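You operate a simulated robot arm through the tools that you are given. There is no shell and no other tool. Be economical: measure what you need, move in short steps, check, and stop when the job is done.

The job below is to be done with a simulated robot arm. You get a single attempt, and the scene is never put back.

## Task
Fill the peg board and lay it in the game bits drawer.
Fine: the teal and the orange peg go into the holes of their colours (the purple one is in already); the board lies beside the divider, which stays; shut the drawer.

The check looks at the end state, three seconds after you hand in, the way a careful person would. Anything else that was tipped, shoved, dropped, spilled or broken makes it a failure.

## Robot
A 6-joint arm with a two-finger parallel gripper, fixed in place. Base frame: the origin is at the foot of the arm, x ahead of it, y to its left, z up. Readings come in m, degrees, newtons and seconds.
With the tool pointing down near the work surface it reaches from about 0.12 to 0.66 m from the base axis. Its first joint turns from -166.0 to 166.0 degrees. Payload 3.91 kg.
The TCP is the grasp point between the finger pads, 0.03 m short of the fingertips. In the tool frame z runs along the fingers and y along their closing line. Largest opening 0.11 m; finger width 0.02, thickness 0.01; the body of the gripper, 0.048 by 0.112 m, starts 0.055 m behind the TCP.
Orientation is that of the tool frame in the base frame, as [roll, pitch, yaw] about the fixed x, y, z axes, in that order (R = Rz(yaw) Ry(pitch) Rx(roll)). With the fingers straight down and closing along the base's y, the tool's x points along the base's -x, its y along +y and its z along -z.

## Interface
- The arm moves only by the tool servo_tool. Its argument "motion" is a list of rows, each a list of 7 numbers: the finger opening in m, from 0 to 0.11, then the shift along the base's x, y, z in m, then the turn, a rotation vector about the base's x, y, z in degrees. In form: [[jaw, tx, ty, tz, rx, ry, rz], ...]. A call has 1 to 10 rows; each row is the pose to reach, as a shift and turn from the pose commanded when the call began. Rows are played at 5 a second. More than 0.05 m and 8.6 degrees between two rows, or a gripper value outside its range, and nothing of the call is played. A pose out of reach is approached as far as the arm can. The call stops where the force on the tool passes 90 N (or 10 N more than at its start, if that is more) or the arm is blocked; 0.2 s more then pass. The fingers move at their own pace (about 0.045 m/s each) and stop on an object; they squeeze with about 30 N. The grip force told is the motor's: it shows also when the fingers shut on nothing. Time passes only in rows, and 0.2 s behind the last, so rows that repeat a pose let the fingers close. It gives the time, the measured TCP pose, the force on the tool (base axes), the opening and the grip force at its end, in the units of the frame above (readings bear some noise), with the torque about the TCP (base axes, N m) and any sound that the robot's microphone picked up.
- Cameras (640 x 400 px; columns grow to the right, rows downward): "scene" is fixed at [0.0486, -0.6497, 1.5255]; the picture's right is [0.78, -0.62, 0.00], its down [-0.37, -0.46, -0.81] and it looks along [0.50, 0.63, -0.59] (base axes); focal length 332 px, centre (320, 200). "wrist" rides on the gripper at [0.071, 0.022, -0.107] in the tool frame; the picture's right is [-0.29, 0.96, 0.00], its down [-0.76, -0.23, -0.61] and it looks along [-0.58, -0.18, 0.79] (tool axes); focal length 243 px, centre (320, 200). There is no depth. A picture from a camera that has moved, and an enlarged one, comes with that camera's place and axes in the base frame and with its lens.
- camera(camera): a new picture of that camera. No time passes.
- raise_lower(by): slides the trunk up (or, below 0, down) by that many m; the arm rides with it, the base frame stays. It gives what a move gives, with no picture.
- close_up(camera, box): a new picture of the part [left, top, right, bottom] of that camera's present view, enlarged. No time passes.
- finish_job(): hands the job in; it is judged then, once.

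Go step by step. Nothing tells you positions but the pictures and the camera data: compare them with the known pose of the tool, close in by small moves and look again before you grip or let go. The budget is 120 turns and 68 pictures, counting those below and the enlarged ones. Unless the task says otherwise, let go and move clear before handing in, and close with one line.

The tools are called after "Request:" as name(argument=value, ...) on one line, values as JSON. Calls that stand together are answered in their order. servo_tool: Moves the arm, as the interface text tells. Its arguments: {"type":"object","properties":{"motion":{"type":"array","items":{"type":"array","items":{"type":"number"}}}},"required":["motion"]} The other tools are called the same way: raise_lower (by) slides the trunk up or down; camera (camera) takes a picture; close_up (camera, box) takes an enlarged picture of a part of a camera's view; finish_job () hands the job in.

At the start:

```text
clock: 0.0
eef_pos: [0.4307, 0.1355, 1.1148]
ee_rot: [179.9, 0.0, -180.0]
force: [0.4, 0.9, 0.5]
wrist_torque: [0.02, -0.04, 0.0]
gripper_width: 0.1098
grasp_force: 0.0
trunk travel left (down, up): [-0.5, 0.09]
```

scene: 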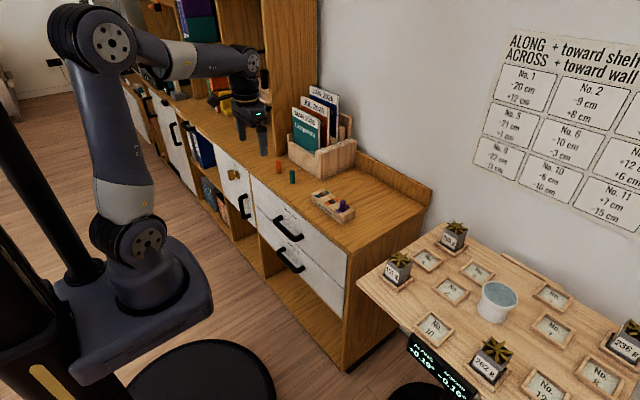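
wrist: 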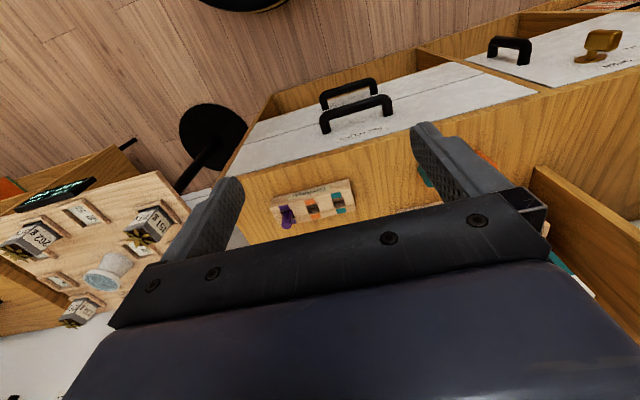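

I see the cabinet with the peg board, two loose pegs and several drawers. I'll start by enlarging the views.

Request:
close_up(camera="scene", box=[210, 130, 370, 230])

Request:
close_up(camera="scene", box=[200, 160, 360, 310])

Request:
close_up(camera="wrist", box=[240, 10, 640, 230])

```text
4.00 times, centred on (290, 180) of scene
camera zoom: at [0.0486, -0.6497, 1.5255], right [0.78, -0.62, 0.0], down [-0.37, -0.46, -0.81], along [0.5, 0.63, -0.59], focal length 1328 px, centre (440, 280)
```

zoom: 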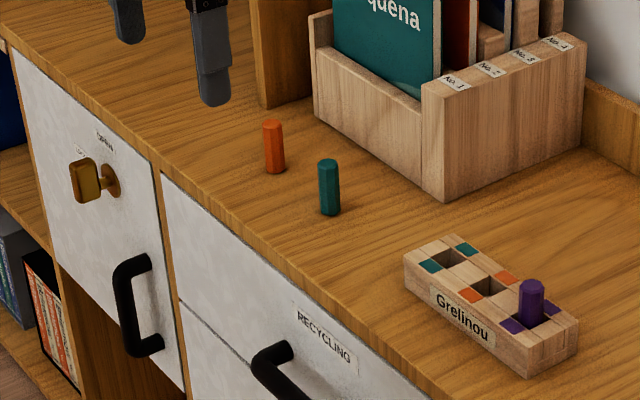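

```text
2.67 times, centred on (280, 235) of scene
camera zoom: at [0.0486, -0.6497, 1.5255], right [0.78, -0.62, 0.0], down [-0.37, -0.46, -0.81], along [0.5, 0.63, -0.59], focal length 885 px, centre (427, 107)
```

zoom: 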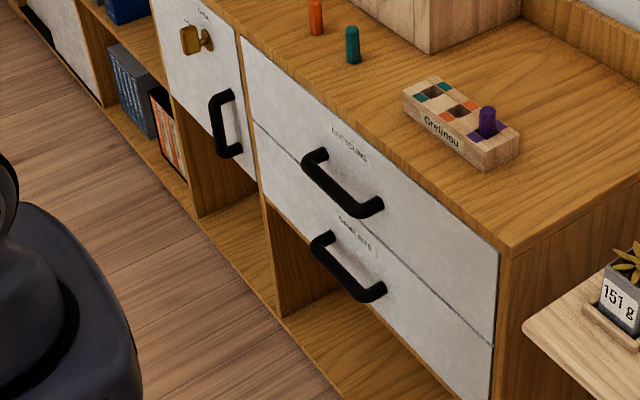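

```text
1.60 times, centred on (440, 120) of wrist
camera zoom: at [0.3592, 0.1575, 1.2222], right [0.29, 0.96, 0.0], down [0.76, -0.23, 0.61], along [0.58, -0.18, -0.79], focal length 388 px, centre (128, 328)
```

zoom: 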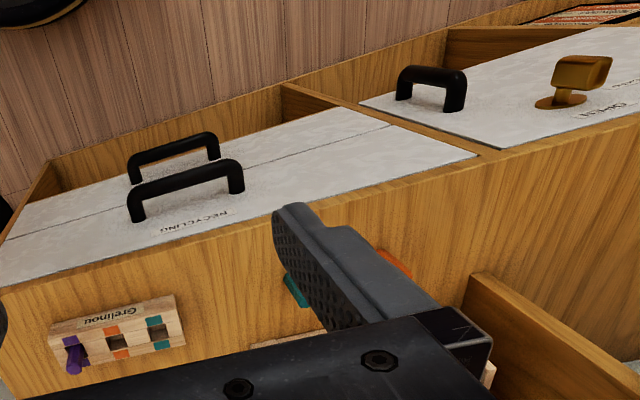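

The cabinet top is at about z=0.82. The pegs are near (0.63, 0.255) and (0.63, 0.355), and the board is around (0.645, 0.03). "Game bits" is the lower drawer, with its handle near (0.49, 0.075, 0.635). I'll move the wrist camera over the pegs.

Request:
servo_tool(motion=[[0.06, 0.03, 0.025, -0.02, 0, 0, 0], [0.06, 0.06, 0.05, -0.04, 0, 0, 0], [0.06, 0.09, 0.08, -0.06, 0, 0, 0], [0.06, 0.12, 0.1, -0.08, 0, 0, 0], [0.06, 0.15, 0.12, -0.1, 0, 0, 0], [0.06, 0.15, 0.12, -0.12, 0, 0, 0]])

Request:
camera(camera="wrist")

Request:
camera(camera="scene")

```text
clock: 1.4
eef_pos: [0.5818, 0.2552, 0.9924]
ee_rot: [180.0, 0.0, 180.0]
force: [-0.4, 0.3, 0.1]
wrist_torque: [0.0, 0.01, 0.02]
gripper_width: 0.0602
grasp_force: 0.1
trunk travel left (down, up): [-0.5, 0.09]
```

```text
62 pictures are left
camera wrist: at [0.5105, 0.2767, 1.1006], right [0.29, 0.96, 0.0], down [0.76, -0.23, 0.61], along [0.58, -0.18, -0.79], focal length 243 px, centre (320, 200)
```

wrist: 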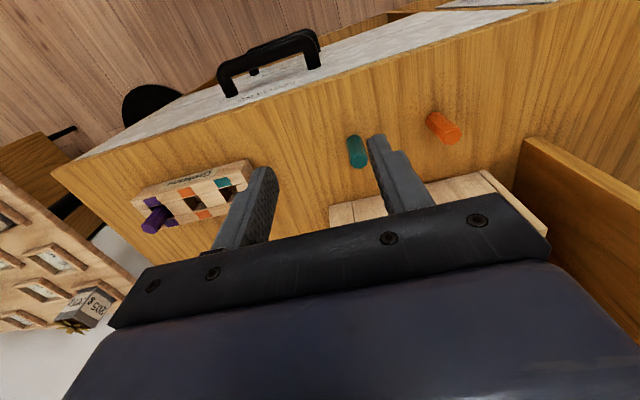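

```text
61 pictures are left
```

scene: 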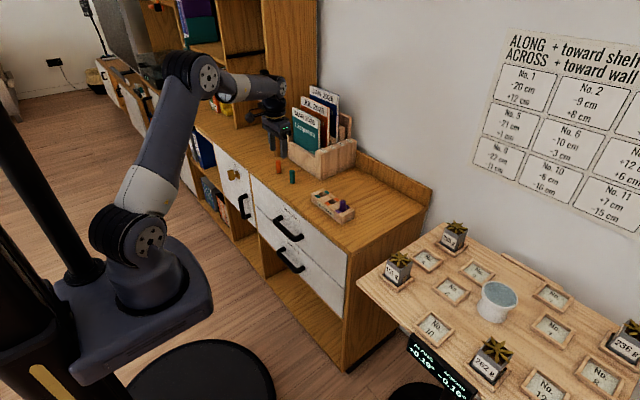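

Triangulating with both cameras puts the surface at about z=0.80, the teal peg at (0.647, 0.281) and the orange peg at (0.649, 0.381). I'll move above the teal peg.

Request:
servo_tool(motion=[[0.06, 0.03, 0.012, -0.02, 0, 0, 0], [0.06, 0.066, 0.026, -0.04, 0, 0, 0], [0.06, 0.066, 0.026, -0.06, 0, 0, 0], [0.06, 0.066, 0.026, -0.06, 0, 0, 0]])

Request:
camera(camera="wrist")

Request:
close_up(camera="scene", box=[230, 110, 350, 230])

```text
clock: 2.4
eef_pos: [0.6459, 0.28, 0.934]
ee_rot: [180.0, 0.0, 180.0]
force: [0.2, 0.4, -0.1]
wrist_torque: [-0.01, -0.01, 0.02]
gripper_width: 0.0599
grasp_force: 0.1
trunk travel left (down, up): [-0.5, 0.09]
```

```text
60 pictures are left
camera wrist: at [0.5752, 0.3021, 1.0419], right [0.29, 0.96, 0.0], down [0.76, -0.23, 0.61], along [0.58, -0.18, -0.79], focal length 243 px, centre (320, 200)
```

wrist: 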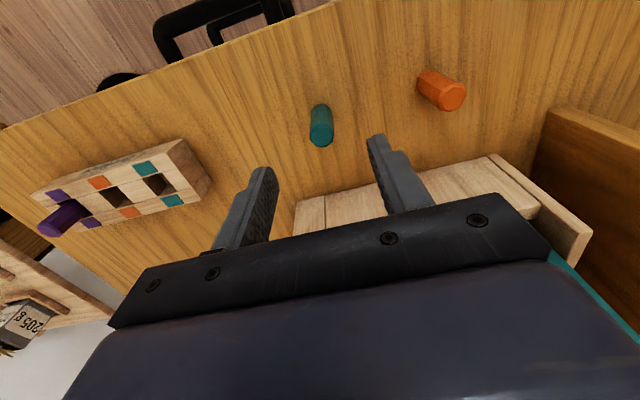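

```text
3.33 times, centred on (290, 170) of scene
camera zoom: at [0.0486, -0.6497, 1.5255], right [0.78, -0.62, 0.0], down [-0.37, -0.46, -0.81], along [0.5, 0.63, -0.59], focal length 1106 px, centre (420, 300)
```

zoom: 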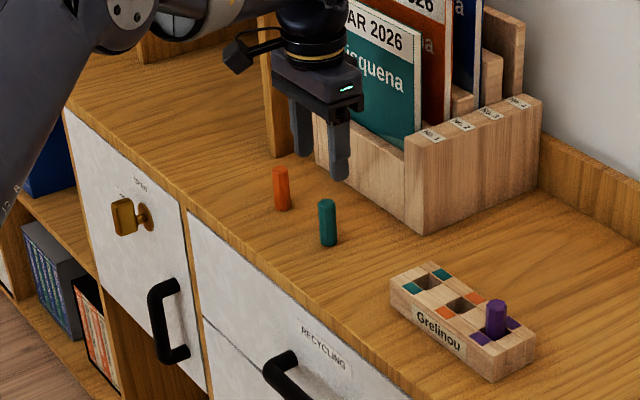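

The teal peg is at (0.649, 0.280), between the fingers. I'll go down and grip it high.

Request:
servo_tool(motion=[[0.05, 0.003, 0, -0.03, 0, 0, 0], [0.05, 0.003, 0, -0.06, 0, 0, 0], [0.05, 0.003, 0, -0.074, 0, 0, 0], [0.05, 0.003, 0, -0.074, 0, 0, 0]])

Request:
close_up(camera="scene", box=[250, 120, 350, 220])

Request:
camera(camera="wrist")

```text
clock: 3.4
eef_pos: [0.6498, 0.2805, 0.8591]
ee_rot: [179.9, 0.0, -180.0]
force: [0.0, -0.3, -0.4]
wrist_torque: [0.0, -0.04, 0.02]
gripper_width: 0.0499
grasp_force: 0.0
trunk travel left (down, up): [-0.5, 0.09]
```

```text
4.00 times, centred on (300, 170) of scene
camera zoom: at [0.0486, -0.6497, 1.5255], right [0.78, -0.62, 0.0], down [-0.37, -0.46, -0.81], along [0.5, 0.63, -0.59], focal length 1328 px, centre (400, 320)
```

zoom: 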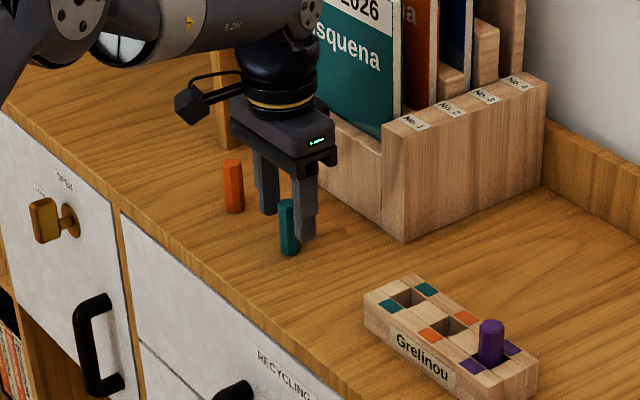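

```text
57 pictures are left
camera wrist: at [0.578, 0.303, 0.9672], right [0.29, 0.96, 0.0], down [0.76, -0.23, 0.61], along [0.58, -0.18, -0.79], focal length 243 px, centre (320, 200)
```

wrist: 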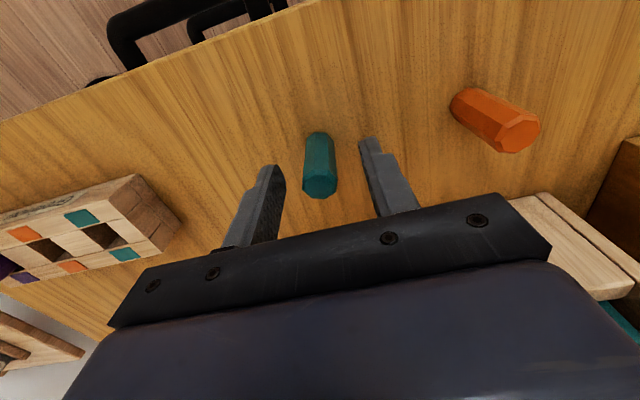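

The peg is centred between the fingers. I'll close and lift slightly.

Request:
servo_tool(motion=[[0.0, 0.002, 0, 0, 0, 0, 0], [0.0, 0.002, 0, 0, 0, 0, 0], [0.0, 0.002, 0, 0, 0, 0, 0], [0.0, 0.002, 0, 0, 0, 0, 0], [0.0, 0.002, 0, 0.02, 0, 0, 0], [0.0, 0.002, 0, 0.06, 0, 0, 0], [0.0, 0.002, 0, 0.08, 0, 0, 0]])

Request:
camera(camera="wrist")

```text
clock: 5.0
eef_pos: [0.6503, 0.2812, 0.941]
ee_rot: [-180.0, 0.0, 180.0]
force: [0.6, -0.1, 0.2]
wrist_torque: [0.01, 0.03, 0.01]
gripper_width: 0.0181
grasp_force: 30.0
trunk travel left (down, up): [-0.5, 0.09]
```

```text
56 pictures are left
camera wrist: at [0.5802, 0.3028, 1.0485], right [0.29, 0.96, 0.0], down [0.76, -0.23, 0.61], along [0.58, -0.18, -0.79], focal length 243 px, centre (320, 200)
```

wrist: 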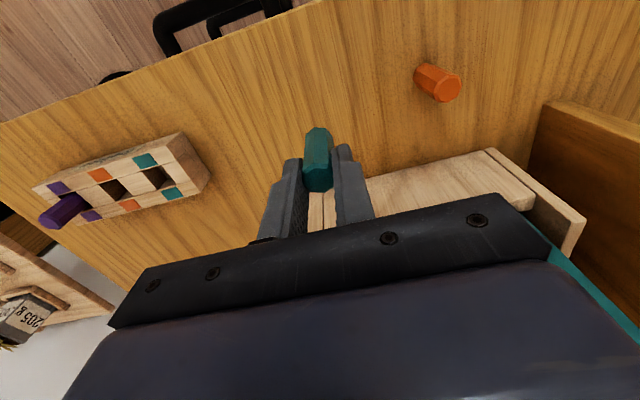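

The teal peg is held. I'll carry it to just above the teal hole and compare.

Request:
servo_tool(motion=[[0.0, 0, -0.04, 0, 0, 0, 0], [0.0, 0, -0.08, 0, 0, 0, 0], [0.0, 0.003, -0.12, 0, 0, 0, 0], [0.0, 0.006, -0.16, 0, 0, 0, 0], [0.0, 0.007, -0.175, 0, 0, 0, 0], [0.0, 0.007, -0.175, 0, 0, 0, 0]])

Request:
close_up(camera="wrist", box=[160, 60, 400, 210])

Request:
close_up(camera="scene", box=[290, 150, 370, 230])

```text
clock: 6.4
eef_pos: [0.659, 0.1061, 0.9411]
ee_rot: [-180.0, 0.0, 180.0]
force: [0.8, -0.1, -0.6]
wrist_torque: [0.01, 0.01, 0.01]
gripper_width: 0.0182
grasp_force: 30.3
trunk travel left (down, up): [-0.5, 0.09]
```

```text
2.67 times, centred on (280, 135) of wrist
camera zoom: at [0.5871, 0.1275, 1.0485], right [0.29, 0.96, 0.0], down [0.76, -0.23, 0.61], along [0.58, -0.18, -0.79], focal length 647 px, centre (427, 373)
```

zoom: 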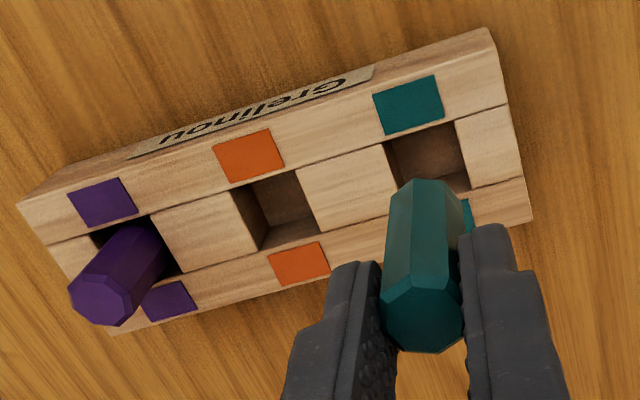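

```text
5.00 times, centred on (330, 190) of scene
camera zoom: at [0.0486, -0.6497, 1.5255], right [0.78, -0.62, 0.0], down [-0.37, -0.46, -0.81], along [0.5, 0.63, -0.59], focal length 1659 px, centre (270, 250)
```

zoom: 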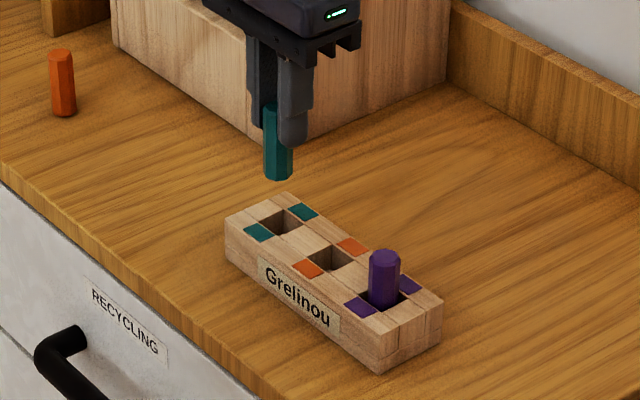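

The peg is nearly over the hole. I'll lower it to just above the board and recheck.

Request:
servo_tool(motion=[[0.0, 0.0015, 0.001, -0.02, 0, 0, 0], [0.0, 0.0015, 0.001, -0.034, 0, 0, 0], [0.0, 0.0015, 0.001, -0.034, 0, 0, 0]])

Request:
close_up(camera="wrist", box=[200, 60, 400, 210])

Request:
close_up(camera="scene", box=[300, 160, 360, 220])

```text
clock: 7.2
eef_pos: [0.6609, 0.1057, 0.9055]
ee_rot: [-180.0, 0.0, 179.9]
force: [-0.3, -0.1, -0.5]
wrist_torque: [-0.02, 0.0, 0.02]
gripper_width: 0.0183
grasp_force: 29.9
trunk travel left (down, up): [-0.5, 0.09]
```

```text
2.67 times, centred on (300, 135) of wrist
camera zoom: at [0.5894, 0.1291, 1.0138], right [0.29, 0.96, 0.0], down [0.76, -0.23, 0.61], along [0.58, -0.18, -0.79], focal length 647 px, centre (373, 373)
```

zoom: 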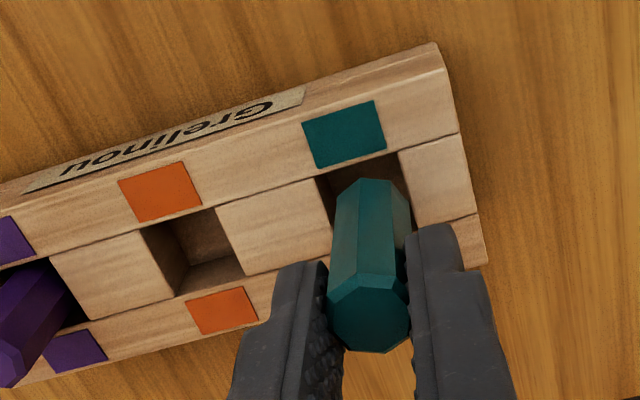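

```text
6.67 times, centred on (330, 190) of scene
camera zoom: at [0.0486, -0.6497, 1.5255], right [0.78, -0.62, 0.0], down [-0.37, -0.46, -0.81], along [0.5, 0.63, -0.59], focal length 2213 px, centre (253, 267)
```

zoom: 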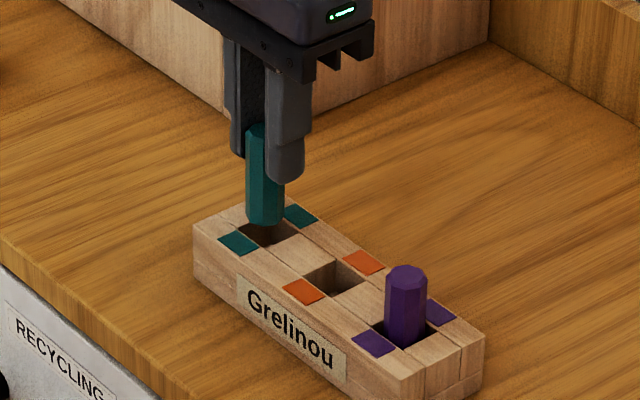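

The peg is about 2 mm too far in +y. I'll correct that and lower it into the hole.

Request:
servo_tool(motion=[[0.0, 0.0005, -0.002, 0, 0, 0, 0], [0.0, 0.0005, -0.002, -0.01, 0, 0, 0], [0.0, 0.0005, -0.002, -0.018, 0, 0, 0], [0.0, 0.0005, -0.002, -0.024, 0, 0, 0], [0.0, 0.0005, -0.002, -0.024, 0, 0, 0]])

Request:
close_up(camera="scene", box=[300, 160, 360, 220])

Request:
close_up(camera="wrist", box=[200, 60, 400, 210])

```text
clock: 8.4
eef_pos: [0.6613, 0.1054, 0.8826]
ee_rot: [179.9, 0.0, 179.9]
force: [-0.6, 0.3, -1.3]
wrist_torque: [-0.01, -0.02, -0.01]
gripper_width: 0.0182
grasp_force: 29.7
trunk travel left (down, up): [-0.5, 0.09]
```

```text
6.67 times, centred on (330, 190) of scene
camera zoom: at [0.0486, -0.6497, 1.5255], right [0.78, -0.62, 0.0], down [-0.37, -0.46, -0.81], along [0.5, 0.63, -0.59], focal length 2213 px, centre (253, 267)
```

zoom: 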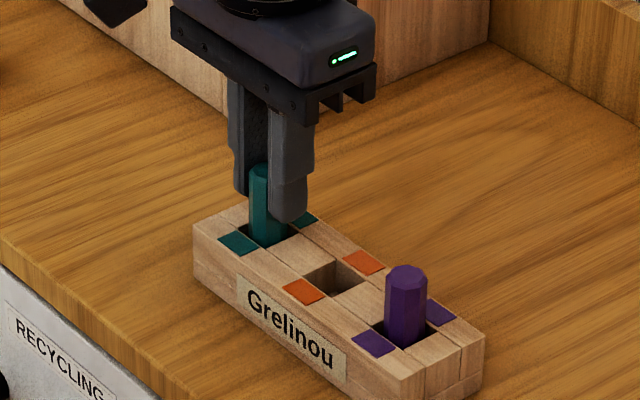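

```text
2.67 times, centred on (300, 135) of wrist
camera zoom: at [0.5899, 0.127, 0.9901], right [0.29, 0.96, 0.0], down [0.76, -0.23, 0.61], along [0.58, -0.18, -0.79], focal length 647 px, centre (373, 373)
```

zoom: 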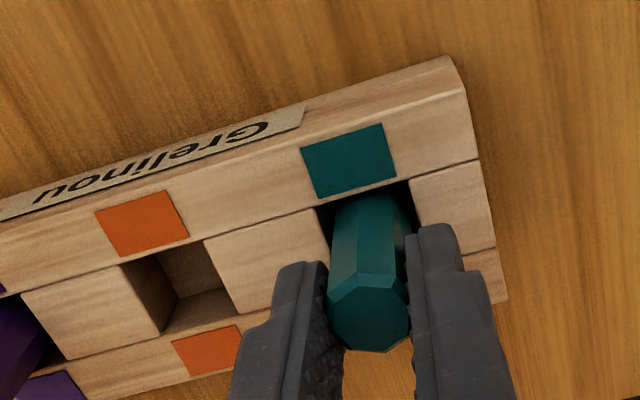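

The peg is in the hole. I'll press gently to seat it, then release and rise.

Request:
servo_tool(motion=[[0.0, 0, 0, -0.002, 0, 0, 0], [0.0, 0, 0, -0.004, 0, 0, 0], [0.0, 0, 0, -0.004, 0, 0, 0]])

Request:
servo_tool(motion=[[0.03, 0, 0, 0, 0, 0, 0], [0.035, 0, 0, 0, 0, 0, 0], [0.04, 0, 0, 0, 0, 0, 0], [0.04, 0, 0, 0.03, 0, 0, 0], [0.04, 0, 0, 0.06, 0, 0, 0]])

Request:
close_up(camera="scene", box=[300, 160, 360, 220])

```text
clock: 9.2
eef_pos: [0.6602, 0.1049, 0.8788]
ee_rot: [180.0, 0.0, -179.9]
force: [0.2, -0.3, 0.4]
wrist_torque: [-0.02, 0.0, -0.03]
gripper_width: 0.0184
grasp_force: 30.3
trunk travel left (down, up): [-0.5, 0.09]
```

```text
clock: 10.4
eef_pos: [0.6596, 0.1047, 0.937]
ee_rot: [-179.9, 0.0, -180.0]
force: [-0.4, 0.1, -0.6]
wrist_torque: [-0.02, -0.01, 0.01]
gripper_width: 0.0399
grasp_force: 0.2
trunk travel left (down, up): [-0.5, 0.09]
```

```text
6.67 times, centred on (330, 190) of scene
camera zoom: at [0.0486, -0.6497, 1.5255], right [0.78, -0.62, 0.0], down [-0.37, -0.46, -0.81], along [0.5, 0.63, -0.59], focal length 2213 px, centre (253, 267)
```

zoom: 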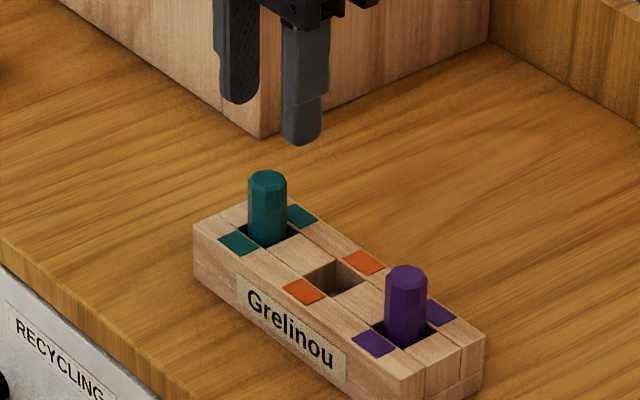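

Teal is seated. Next is the orange peg.

Request:
servo_tool(motion=[[0.05, 0, 0.045, 0, 0, 0, 0], [0.05, -0.003, 0.09, 0, 0, 0, 0], [0.05, -0.006, 0.135, 0, 0, 0, 0], [0.05, -0.008, 0.18, 0, 0, 0, 0], [0.05, -0.008, 0.225, 0, 0, 0, 0], [0.05, -0.008, 0.265, 0, 0, 0, 0], [0.05, -0.008, 0.276, 0, 0, 0, 0], [0.05, -0.008, 0.276, 0, 0, 0, 0]])

Request:
camera(camera="wrist")

```text
clock: 12.2
eef_pos: [0.6428, 0.3759, 0.9371]
ee_rot: [-180.0, 0.1, 180.0]
force: [0.0, -0.1, 0.4]
wrist_torque: [-0.02, 0.02, 0.01]
gripper_width: 0.0501
grasp_force: 0.1
out of reach, approached as far as the arm can: row 6, 7, 8
trunk travel left (down, up): [-0.5, 0.09]
```

```text
48 pictures are left
camera wrist: at [0.5723, 0.3983, 1.0451], right [0.29, 0.96, 0.0], down [0.76, -0.23, 0.61], along [0.58, -0.18, -0.79], focal length 243 px, centre (320, 200)
```

wrist: 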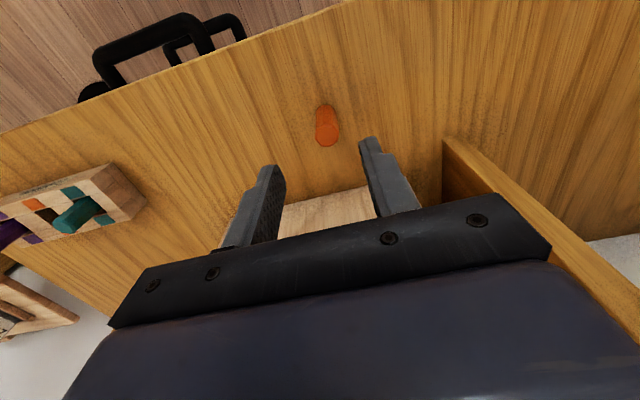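

The arm is about 8 mm short at this height, and going lower should extend the reach. I'll lower partway and see.

Request:
servo_tool(motion=[[0.05, 0, 0, -0.03, 0, 0, 0], [0.05, 0, 0, -0.045, 0, 0, 0], [0.05, 0, 0, -0.045, 0, 0, 0]])

```text
clock: 13.0
eef_pos: [0.6437, 0.3765, 0.8919]
ee_rot: [180.0, 0.0, -180.0]
force: [-0.3, -0.4, 0.4]
wrist_torque: [0.0, 0.01, -0.02]
gripper_width: 0.0501
grasp_force: 0.0
trunk travel left (down, up): [-0.5, 0.09]
```

Request:
servo_tool(motion=[[0.05, 0.0065, 0.004, 0, 0, 0, 0], [0.05, 0.0065, 0.004, 0, 0, 0, 0]])

Request:
close_up(camera="wrist", box=[200, 60, 440, 210])

```text
clock: 13.6
eef_pos: [0.6479, 0.3774, 0.8914]
ee_rot: [179.9, 0.0, 180.0]
force: [0.3, 0.0, -0.2]
wrist_torque: [-0.03, 0.04, -0.01]
gripper_width: 0.0502
grasp_force: 0.1
out of reach, approached as far as the arm can: row 1, 2
trunk travel left (down, up): [-0.5, 0.09]
```

```text
2.67 times, centred on (320, 135) of wrist
camera zoom: at [0.5757, 0.4006, 0.9997], right [0.29, 0.96, 0.0], down [0.76, -0.23, 0.61], along [0.58, -0.18, -0.79], focal length 647 px, centre (320, 373)
```

zoom: 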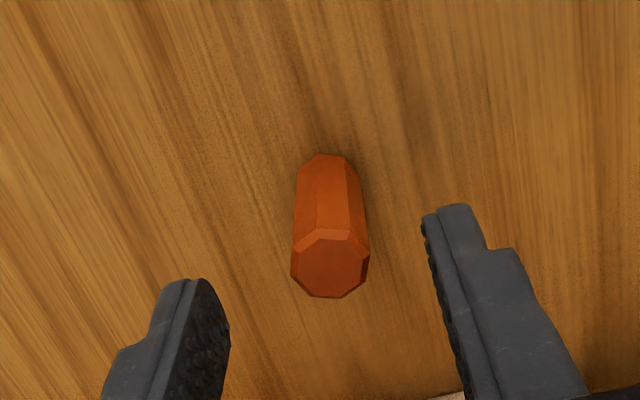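

The peg is at about (0.649, 0.380), so I'll descend and grip.

Request:
servo_tool(motion=[[0.05, 0, 0, -0.016, 0, 0, 0], [0.05, 0.001, 0.002, -0.0315, 0, 0, 0], [0.0, 0.001, 0.002, -0.0315, 0, 0, 0], [0.0, 0.001, 0.002, -0.0315, 0, 0, 0], [0.0, 0.001, 0.002, -0.0315, 0, 0, 0], [0.0, 0.001, 0.002, -0.0315, 0, 0, 0], [0.0, 0.001, 0.002, -0.0315, 0, 0, 0]])

Request:
close_up(camera="wrist", box=[200, 60, 440, 210])

```text
clock: 15.2
eef_pos: [0.6483, 0.3801, 0.8583]
ee_rot: [179.9, 0.1, -180.0]
force: [-0.4, 1.0, 0.6]
wrist_torque: [0.01, 0.04, -0.01]
gripper_width: 0.0193
grasp_force: 30.0
trunk travel left (down, up): [-0.5, 0.09]
```

```text
2.67 times, centred on (320, 135) of wrist
camera zoom: at [0.5759, 0.4015, 0.9676], right [0.29, 0.96, 0.0], down [0.76, -0.23, 0.61], along [0.58, -0.18, -0.79], focal length 647 px, centre (320, 373)
```

zoom: 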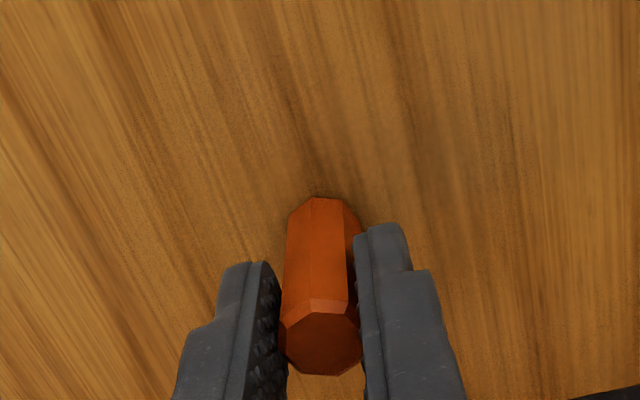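

The orange peg is gripped. I'll lift it high enough to clear the teal peg and carry it over the orange hole.

Request:
servo_tool(motion=[[0.0, 0, 0, 0.015, 0, 0, 0], [0.0, -0.01, -0.025, 0.04, 0, 0, 0], [0.0, -0.01, -0.055, 0.075, 0, 0, 0], [0.0, -0.005, -0.09, 0.105, 0, 0, 0], [0.0, 0, -0.135, 0.105, 0, 0, 0], [0.0, 0.003, -0.18, 0.105, 0, 0, 0], [0.0, 0.006, -0.225, 0.105, 0, 0, 0], [0.0, 0.008, -0.27, 0.105, 0, 0, 0], [0.0, 0.008, -0.315, 0.105, 0, 0, 0], [0.0, 0.008, -0.331, 0.105, 0, 0, 0]])

Request:
servo_tool(motion=[[0.0, 0, 0, -0.02, 0, 0, 0], [0.0, 0, 0, -0.025, 0, 0, 0]])

Request:
close_up(camera="wrist", box=[200, 60, 440, 210])

Request:
close_up(camera="scene", box=[300, 160, 360, 220])

```text
clock: 17.4
eef_pos: [0.656, 0.051, 0.9675]
ee_rot: [-179.9, 0.1, 180.0]
force: [-0.3, 0.6, -0.7]
wrist_torque: [0.0, -0.03, -0.02]
gripper_width: 0.0181
grasp_force: 30.0
trunk travel left (down, up): [-0.5, 0.09]
```

```text
clock: 18.0
eef_pos: [0.6546, 0.048, 0.9402]
ee_rot: [-179.9, -0.1, -180.0]
force: [-0.4, 0.0, -0.3]
wrist_torque: [-0.02, 0.0, -0.04]
gripper_width: 0.018
grasp_force: 30.1
trunk travel left (down, up): [-0.5, 0.09]
```

```text
2.67 times, centred on (320, 135) of wrist
camera zoom: at [0.5847, 0.0708, 1.0482], right [0.29, 0.96, 0.0], down [0.76, -0.23, 0.61], along [0.58, -0.18, -0.79], focal length 647 px, centre (320, 373)
```

zoom: 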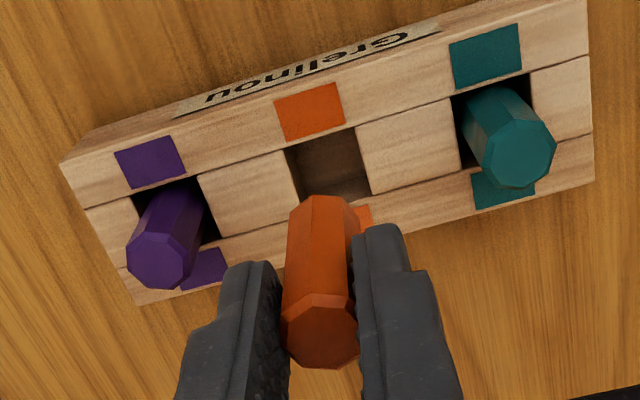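

```text
6.67 times, centred on (330, 190) of scene
camera zoom: at [0.0486, -0.6497, 1.5255], right [0.78, -0.62, 0.0], down [-0.37, -0.46, -0.81], along [0.5, 0.63, -0.59], focal length 2213 px, centre (253, 267)
```

zoom: 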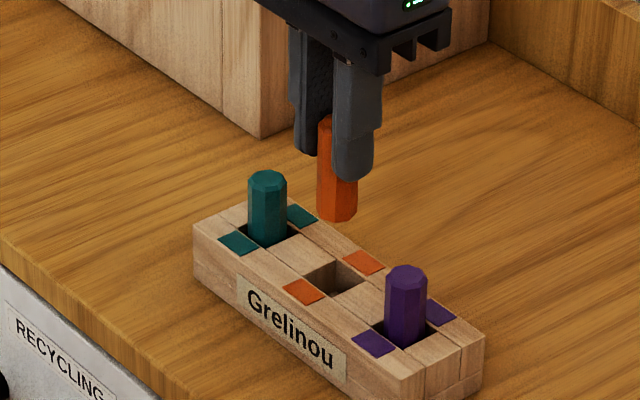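

It's nearly aligned, so I'll lower it to just above the board and recheck.

Request:
servo_tool(motion=[[0.0, 0.0005, 0, -0.02, 0, 0, 0], [0.0, 0.0005, 0, -0.034, 0, 0, 0], [0.0, 0.0005, 0, -0.034, 0, 0, 0]])

Request:
close_up(camera="wrist", box=[200, 60, 440, 210])

Request:
close_up(camera="scene", box=[300, 160, 360, 220])

```text
clock: 18.8
eef_pos: [0.6567, 0.0485, 0.9062]
ee_rot: [-180.0, 0.0, -180.0]
force: [-0.9, 0.6, 0.2]
wrist_torque: [0.01, 0.01, -0.01]
gripper_width: 0.0183
grasp_force: 29.8
trunk travel left (down, up): [-0.5, 0.09]
```

```text
2.67 times, centred on (320, 135) of wrist
camera zoom: at [0.5846, 0.0706, 1.0138], right [0.29, 0.96, 0.0], down [0.76, -0.23, 0.61], along [0.58, -0.18, -0.79], focal length 647 px, centre (320, 373)
```

zoom: 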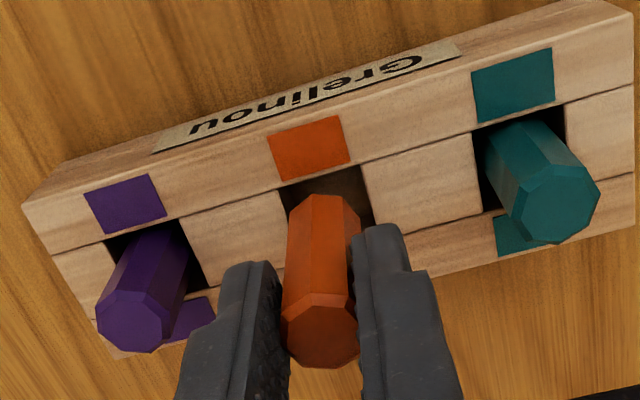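

```text
6.67 times, centred on (330, 190) of scene
camera zoom: at [0.0486, -0.6497, 1.5255], right [0.78, -0.62, 0.0], down [-0.37, -0.46, -0.81], along [0.5, 0.63, -0.59], focal length 2213 px, centre (253, 267)
```

zoom: 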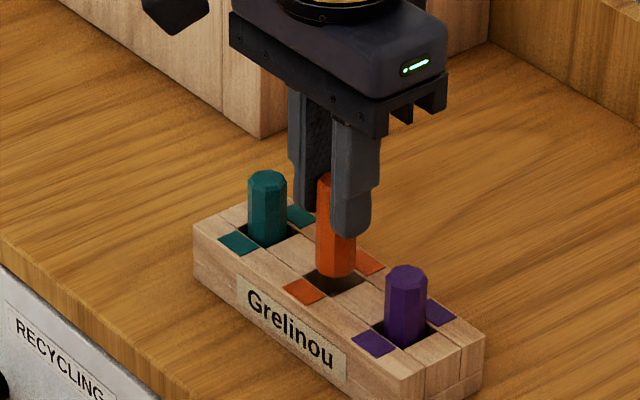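

It's aligned, so I'll insert it.

Request:
servo_tool(motion=[[0.0, 0, 0.0005, -0.008, 0, 0, 0], [0.0, 0, 0.0005, -0.016, 0, 0, 0], [0.0, 0, 0.0005, -0.024, 0, 0, 0], [0.0, 0, 0.0005, -0.028, 0, 0, 0], [0.0, 0, 0.0005, -0.028, 0, 0, 0]])

Request:
close_up(camera="scene", box=[300, 160, 360, 220])

```text
clock: 20.0
eef_pos: [0.6549, 0.0486, 0.8793]
ee_rot: [-180.0, 0.1, -180.0]
force: [-0.6, 0.1, -0.5]
wrist_torque: [0.01, -0.01, 0.01]
gripper_width: 0.0185
grasp_force: 30.0
trunk travel left (down, up): [-0.5, 0.09]
```

```text
6.67 times, centred on (330, 190) of scene
camera zoom: at [0.0486, -0.6497, 1.5255], right [0.78, -0.62, 0.0], down [-0.37, -0.46, -0.81], along [0.5, 0.63, -0.59], focal length 2213 px, centre (253, 267)
```

zoom: 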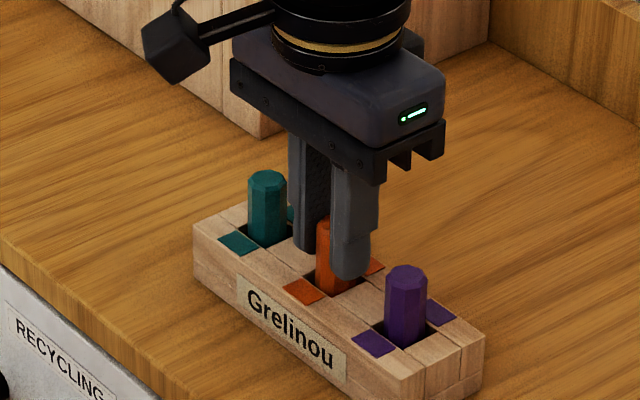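

Orange is in. I'll release it, rise, and retreat to look at the drawer handles.

Request:
servo_tool(motion=[[0.03, 0, 0, 0, 0, 0, 0], [0.034, 0, 0, 0, 0, 0, 0], [0.036, 0, 0, 0, 0, 0, 0], [0.036, 0, 0, 0.03, 0, 0, 0], [0.036, 0, 0, 0.07, 0, 0, 0], [0.036, -0.04, 0.01, 0.09, 0, 0, 0], [0.036, -0.09, 0.02, 0.09, 0, 0, 0], [0.036, -0.135, 0.03, 0.09, 0, 0, 0], [0.036, -0.18, 0.05, 0.09, 0, 0, 0], [0.036, -0.22, 0.06, 0.07, 0, 0, 0]])

Request:
servo_tool(motion=[[0.05, -0.03, 0, -0.03, 0, 0, 0], [0.05, -0.06, 0, -0.06, 0, 0, 0], [0.05, -0.08, 0, -0.1, 0, 0, 0], [0.05, -0.08, 0, -0.1, 0, 0, 0]])

Request:
camera(camera="wrist")

Request:
camera(camera="scene")

```text
refused: row 7 steps farther than a row can; nothing moved
```

```text
clock: 20.5
eef_pos: [0.6376, 0.0523, 0.8671]
ee_rot: [179.7, 4.1, -179.8]
force: [-2.7, 3.6, 26.6]
wrist_torque: [-0.59, 0.24, -0.08]
gripper_width: 0.048
grasp_force: 0.0
trunk travel left (down, up): [-0.5, 0.09]
stopped in row 2: the force on the tool passed its limit (the readings are from after the stop); the commanded pose is now the measured one
```

```text
40 pictures are left
camera wrist: at [0.5591, 0.0737, 0.9695], right [0.29, 0.96, 0.03], down [0.72, -0.23, 0.66], along [0.64, -0.17, -0.75], focal length 243 px, centre (320, 200)
```

wrist: 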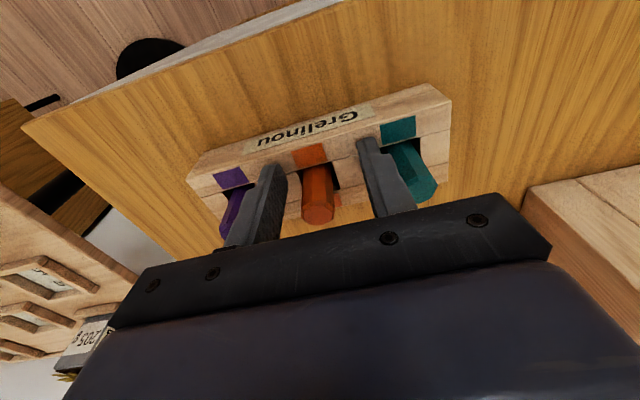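

```text
39 pictures are left
```

scene: 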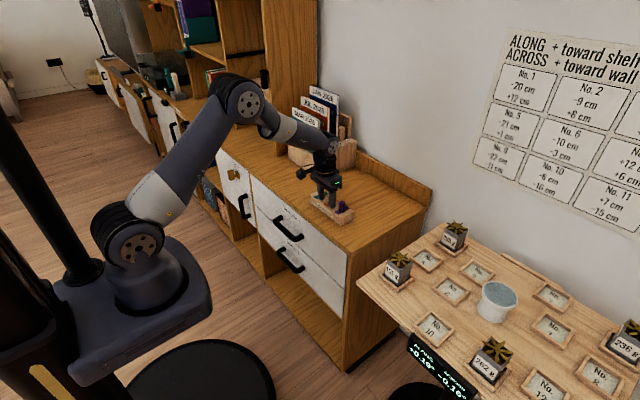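

The first call was refused and the second one then pushed the fingers onto the board, so I shouldn't have chained them. I'll lift straight up and check for damage.

Request:
servo_tool(motion=[[0.048, 0, 0, 0.02, 0, 0, 0], [0.048, 0, 0, 0.05, 0, 0, 0], [0.048, 0, 0, 0.09, 0, 0, 0], [0.048, 0, 0, 0.1, 0, -4, 0]])

Request:
close_up(camera="scene", box=[300, 160, 360, 220])

Request:
close_up(camera="wrist", box=[120, 20, 480, 245])

```text
clock: 21.5
eef_pos: [0.6375, 0.0526, 0.9617]
ee_rot: [179.7, 7.4, -179.9]
force: [0.0, -0.4, 0.5]
wrist_torque: [0.01, -0.01, 0.01]
gripper_width: 0.0478
grasp_force: 0.1
trunk travel left (down, up): [-0.5, 0.09]
```

```text
6.67 times, centred on (330, 190) of scene
camera zoom: at [0.0486, -0.6497, 1.5255], right [0.78, -0.62, 0.0], down [-0.37, -0.46, -0.81], along [0.5, 0.63, -0.59], focal length 2213 px, centre (253, 267)
```

zoom: 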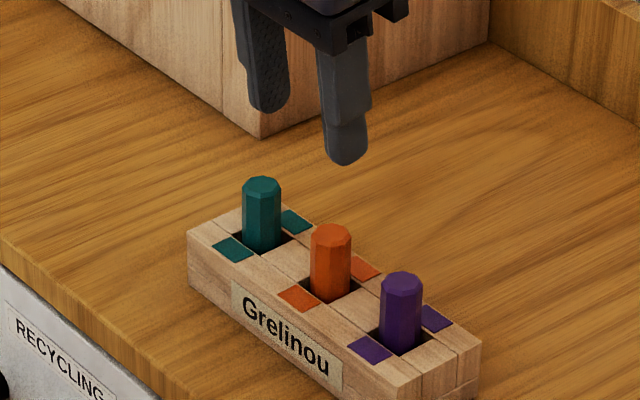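

```text
1.78 times, centred on (300, 132) of wrist
camera zoom: at [0.5535, 0.0726, 1.0605], right [0.28, 0.96, 0.04], down [0.67, -0.23, 0.7], along [0.68, -0.17, -0.71], focal length 431 px, centre (356, 320)
```

zoom: 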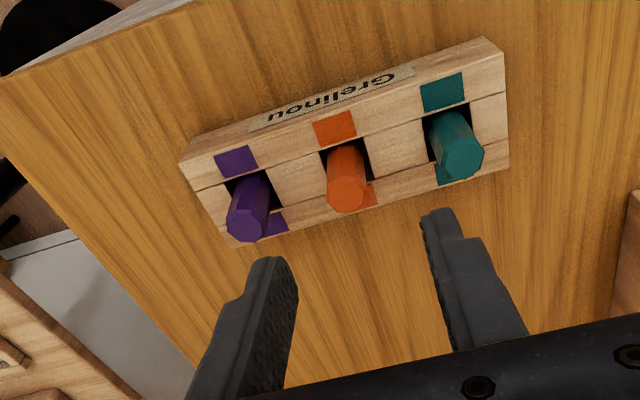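

All three pegs sit in their holes and the board only slid about 5 mm. I'll straighten the tool and retreat to view the drawers.

Request:
servo_tool(motion=[[0.05, -0.04, 0.01, 0, 0, 3.5, 0], [0.05, -0.08, 0.02, 0, 0, 7.4, 0], [0.05, -0.12, 0.03, 0, 0, 7.4, 0], [0.05, -0.16, 0.04, 0, 0, 7.4, 0], [0.05, -0.2, 0.05, 0, 0, 7.4, 0], [0.05, -0.24, 0.06, 0, 0, 7.4, 0], [0.05, -0.28, 0.06, 0, 0, 7.4, 0], [0.05, -0.28, 0.06, -0.03, 0, 7.4, 0]])

Request:
camera(camera="wrist")

```text
clock: 23.3
eef_pos: [0.3565, 0.1115, 0.9312]
ee_rot: [179.6, 0.2, -179.9]
force: [-0.3, 0.4, 0.4]
wrist_torque: [0.01, -0.03, 0.0]
gripper_width: 0.05
grasp_force: 0.1
trunk travel left (down, up): [-0.5, 0.09]
```

```text
36 pictures are left
camera wrist: at [0.285, 0.1339, 1.0386], right [0.29, 0.96, 0.01], down [0.76, -0.23, 0.61], along [0.58, -0.17, -0.79], focal length 243 px, centre (320, 200)
```

wrist: 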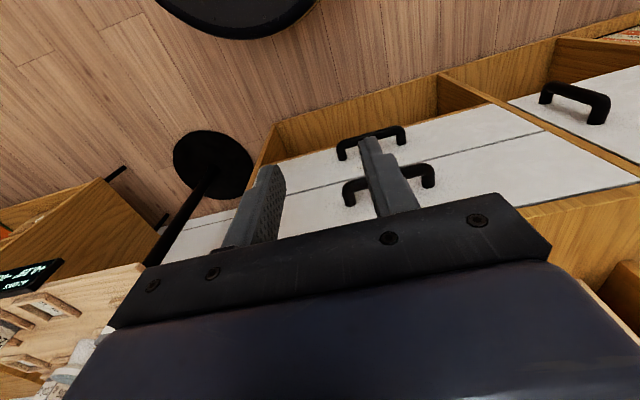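

Triangulation suggests the lower handle bar is around (0.54, 0.18, 0.51). I'll lower the trunk for a closer look.

Request:
raise_lower(by=-0.25)

Request:
servo_tool(motion=[[0.1, 0, 0.03, 0, 0, 0, 0], [0.1, 0, 0.07, 0, 0, 0, 0], [0.1, 0, 0.07, 0, 0, 0, 0], [0.1, 0, 0.07, 0, 0, 0, 0]])

Request:
camera(camera="wrist")

Request:
camera(camera="scene")

```text
clock: 25.9
eef_pos: [0.3573, 0.1117, 0.6825]
ee_rot: [179.7, 0.1, -179.7]
force: [0.1, 0.0, 0.3]
wrist_torque: [0.02, 0.03, 0.01]
gripper_width: 0.0498
grasp_force: 0.1
trunk travel left (down, up): [-0.25, 0.34]
```

```text
clock: 26.9
eef_pos: [0.3577, 0.1814, 0.6818]
ee_rot: [179.6, 0.1, -179.9]
force: [-0.6, 0.1, -0.4]
wrist_torque: [-0.01, -0.03, 0.0]
gripper_width: 0.1002
grasp_force: 0.1
trunk travel left (down, up): [-0.25, 0.34]
```

```text
35 pictures are left
camera wrist: at [0.2855, 0.2032, 0.7894], right [0.29, 0.96, 0.01], down [0.76, -0.23, 0.61], along [0.58, -0.17, -0.79], focal length 243 px, centre (320, 200)
```

wrist: 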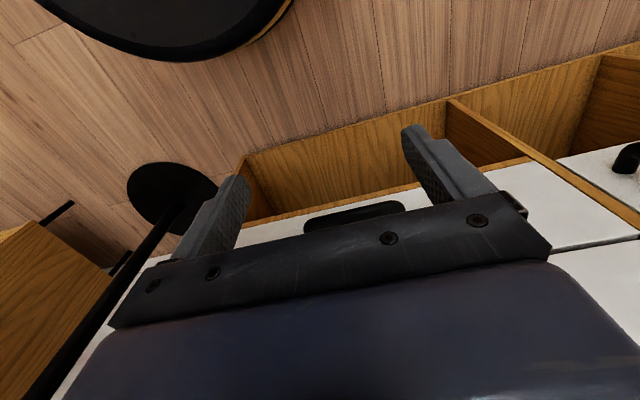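

```text
34 pictures are left
```

scene: 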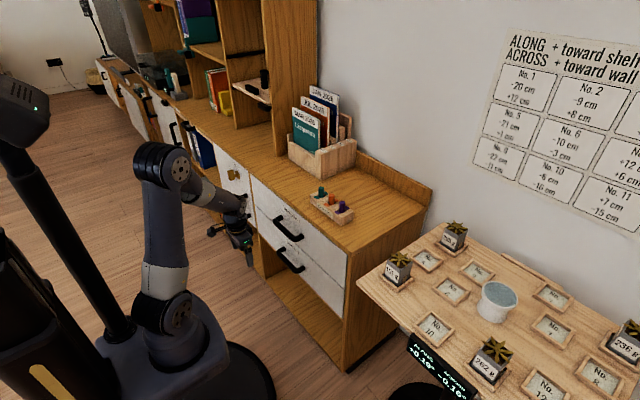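

The lower bar is at about x=0.536, z=0.507, with y from 0.10 to 0.26. I'll turn the tool so the fingers close in the x-z plane, starting with a −90° yaw.

Request:
servo_tool(motion=[[0.08, 0, 0, 0, 0, 0, -8.5], [0.08, 0, 0, 0, 0, 0, -17], [0.08, 0, 0, 0, 0, 0, -25.5], [0.08, 0, 0, 0, 0, 0, -34], [0.08, 0, 0, 0, 0, 0, -42.5], [0.08, 0, 0, 0, 0, 0, -51], [0.08, 0, 0, 0, 0, 0, -59.5], [0.08, 0, 0, 0, 0, 0, -68], [0.08, 0, 0, 0, 0, 0, -76.5], [0.08, 0, 0, 0, 0, 0, -85]])

```text
clock: 29.1
eef_pos: [0.3564, 0.1828, 0.6806]
ee_rot: [179.8, 0.1, 95.1]
force: [-0.2, 0.2, 0.1]
wrist_torque: [0.02, 0.0, 0.02]
gripper_width: 0.08
grasp_force: 0.1
trunk travel left (down, up): [-0.25, 0.34]
```

Request:
servo_tool(motion=[[0.06, 0, 0, 0, 0, 0, -5], [0.06, 0.02, 0, 0, 0, 0, -5]])

Request:
servo_tool(motion=[[0.04, 0, 0, -0.01, 0, -8, 0], [0.04, 0.01, 0, -0.02, 0, -16, 0], [0.04, 0.02, 0, -0.03, 0, -24, 0], [0.04, 0.03, 0, -0.04, 0, -32, 0], [0.04, 0.04, 0, -0.05, 0, -40, 0], [0.04, 0.05, 0, -0.06, 0, -45, 0], [0.04, 0.06, 0, -0.07, 0, -45, 0]])

Request:
camera(camera="wrist")

Request:
close_up(camera="scene", box=[180, 160, 340, 320])

```text
clock: 29.7
eef_pos: [0.3773, 0.1819, 0.6805]
ee_rot: [179.6, 0.1, 90.1]
force: [0.2, 0.4, -0.2]
wrist_torque: [0.04, 0.0, 0.02]
gripper_width: 0.0599
grasp_force: 0.0
trunk travel left (down, up): [-0.25, 0.34]
```

```text
clock: 31.3
eef_pos: [0.4843, 0.1701, 0.7398]
ee_rot: [140.8, 0.4, 91.1]
force: [0.3, 0.3, 0.0]
wrist_torque: [0.03, 0.01, -0.01]
gripper_width: 0.04
grasp_force: 0.2
out of reach, approached as far as the arm can: row 4, 5, 6, 7
trunk travel left (down, up): [-0.25, 0.34]
```

```text
33 pictures are left
camera wrist: at [0.4327, 0.2415, 0.8376], right [0.75, -0.27, 0.61], down [-0.55, -0.77, 0.33], along [0.38, -0.58, -0.72], focal length 243 px, centre (320, 200)
```

wrist: 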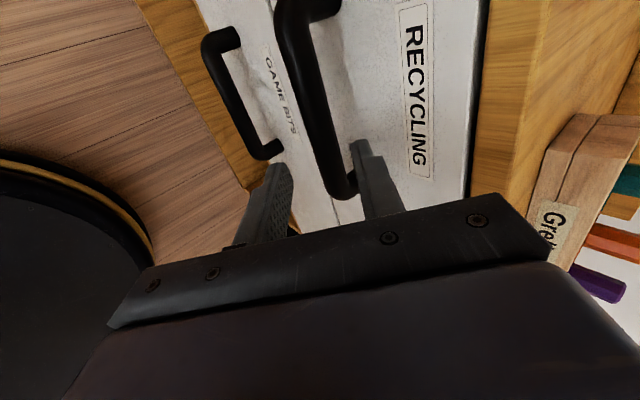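

```text
2.50 times, centred on (260, 240) of scene
camera zoom: at [0.0486, -0.6497, 1.5255], right [0.78, -0.62, 0.0], down [-0.37, -0.46, -0.81], along [0.5, 0.63, -0.59], focal length 830 px, centre (470, 100)
```

zoom: 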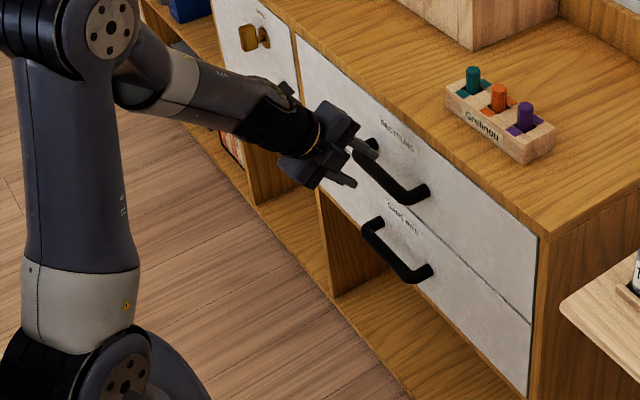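

The wrist is too close to the shoulder at this trunk height. I'll raise the trunk back up so the arm can reach down to the handle. The pictures again put the bar at about (0.538, 0.185, 0.507).

Request:
servo_tool(motion=[[0.04, -0.03, 0, 0.01, 0, 0, 0], [0.04, -0.05, 0, 0.02, 0, 0, 0]])

Request:
raise_lower(by=0.25)

```text
clock: 31.9
eef_pos: [0.4359, 0.1715, 0.758]
ee_rot: [141.1, 0.4, 91.0]
force: [-0.3, -0.2, 0.2]
wrist_torque: [-0.04, 0.0, 0.01]
gripper_width: 0.04
grasp_force: 0.0
trunk travel left (down, up): [-0.25, 0.34]
```

```text
clock: 34.5
eef_pos: [0.4365, 0.1708, 1.009]
ee_rot: [140.9, 0.4, 91.1]
force: [0.1, -0.5, 0.3]
wrist_torque: [-0.02, -0.01, -0.03]
gripper_width: 0.04
grasp_force: 0.0
trunk travel left (down, up): [-0.5, 0.09]
```

Request:
servo_tool(motion=[[0.04, 0, 0, -0.045, 0, 0, 0], [0.04, 0, 0, -0.09, 0, 0, 0], [0.04, 0, 0.005, -0.135, 0, 0, 0], [0.04, 0, 0.01, -0.18, 0, 0, 0], [0.04, 0, 0.01, -0.225, 0, 0, 0], [0.04, 0, 0.01, -0.27, 0, 0, 0], [0.04, 0, 0.01, -0.315, 0, 0, 0], [0.04, 0, 0.01, -0.36, 0, -3, 0], [0.04, 0, 0.01, -0.4, 0, -6, 0]])

Request:
camera(camera="wrist")

```text
clock: 36.1
eef_pos: [0.5745, 0.2062, 0.838]
ee_rot: [147.3, 1.2, 92.2]
force: [-16.5, -2.4, 21.1]
wrist_torque: [-0.29, 0.73, -0.14]
gripper_width: 0.0417
grasp_force: 1.3
out of reach, approached as far as the arm can: row 1, 2, 3, 4, 5, 6, 7, 8
trunk travel left (down, up): [-0.5, 0.09]
stopped in row 8: the force on the tool passed its limit (the readings are from after the stop); the commanded pose is now the measured one
```

```text
31 pictures are left
camera wrist: at [0.5334, 0.2782, 0.9402], right [0.82, -0.25, 0.52], down [-0.49, -0.77, 0.4], along [0.3, -0.59, -0.75], focal length 243 px, centre (320, 200)
```

wrist: 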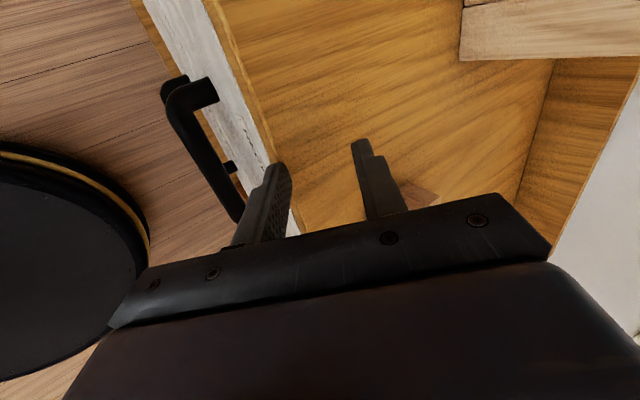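

The inner reach limit pushed the tool outward onto the cabinet top, where it stopped in light contact near (0.59, 0.2). I'll lift, straighten the tool to vertical, and check that nothing moved.

Request:
servo_tool(motion=[[0.04, 0, 0, 0.03, 0, 0, 0], [0.04, 0, 0, 0.07, 0, 0, 0], [0.04, 0, 0, 0.1, 0, 8, 0], [0.04, 0, 0, 0.12, 0, 16, 0], [0.04, -0.02, 0, 0.12, 0, 24, 0], [0.04, -0.04, 0, 0.12, 0, 32, 0]])

Request:
camera(camera="scene")

```text
clock: 37.5
eef_pos: [0.5363, 0.205, 0.9561]
ee_rot: [179.6, -0.1, 92.5]
force: [0.2, 0.0, 0.4]
wrist_torque: [0.01, 0.02, 0.03]
gripper_width: 0.0402
grasp_force: 0.1
trunk travel left (down, up): [-0.5, 0.09]
```

```text
30 pictures are left
```

scene: 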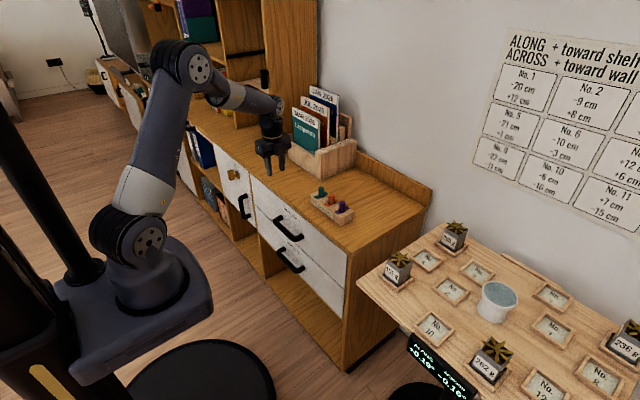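

Nothing was disturbed. I'll back off with the tool vertical and descend in front of the cabinet.

Request:
servo_tool(motion=[[0.04, -0.04, 0, 0, 0, 0, -2.5], [0.04, -0.08, -0.01, 0, 0, 0, -2.5], [0.04, -0.12, -0.02, 0, 0, 0, -2.5], [0.04, -0.15, -0.02, -0.03, 0, 0, -2.5], [0.04, -0.15, -0.02, -0.075, 0, 0, -2.5], [0.04, -0.15, -0.02, -0.12, 0, 0, -2.5], [0.04, -0.15, -0.02, -0.165, 0, 0, -2.5], [0.04, -0.15, -0.02, -0.21, 0, 0, -2.5]])

```text
clock: 39.4
eef_pos: [0.3876, 0.1868, 0.7455]
ee_rot: [179.6, -0.2, 90.0]
force: [0.1, -0.4, 0.3]
wrist_torque: [0.01, 0.0, 0.0]
gripper_width: 0.0399
grasp_force: 0.0
trunk travel left (down, up): [-0.5, 0.09]
```

Request:
servo_tool(motion=[[0.04, 0, 0, -0.045, 0, 0, 0], [0.04, 0, 0, -0.09, 0, 0, 0], [0.04, 0, 0, -0.135, 0, 0, 0], [0.04, 0, 0, -0.165, 0, 0, 0]])

Request:
servo_tool(motion=[[0.04, 0.01, 0, 0, 0, -8, 0], [0.04, 0.02, 0, 0, 0, -16, 0], [0.04, 0.03, 0, 0, 0, -24, 0], [0.04, 0.04, 0, 0, 0, -32, 0]])

```text
clock: 40.4
eef_pos: [0.3877, 0.1858, 0.58]
ee_rot: [179.6, -0.1, 90.1]
force: [0.2, -0.3, -0.1]
wrist_torque: [-0.01, 0.01, -0.02]
gripper_width: 0.0402
grasp_force: 0.1
trunk travel left (down, up): [-0.5, 0.09]
```

```text
clock: 41.4
eef_pos: [0.4277, 0.1855, 0.5806]
ee_rot: [147.5, 0.0, 90.0]
force: [-0.2, 0.3, -0.4]
wrist_torque: [0.05, 0.01, -0.01]
gripper_width: 0.0396
grasp_force: 0.2
out of reach, approached as far as the arm can: row 1, 2, 3
trunk travel left (down, up): [-0.5, 0.09]
```

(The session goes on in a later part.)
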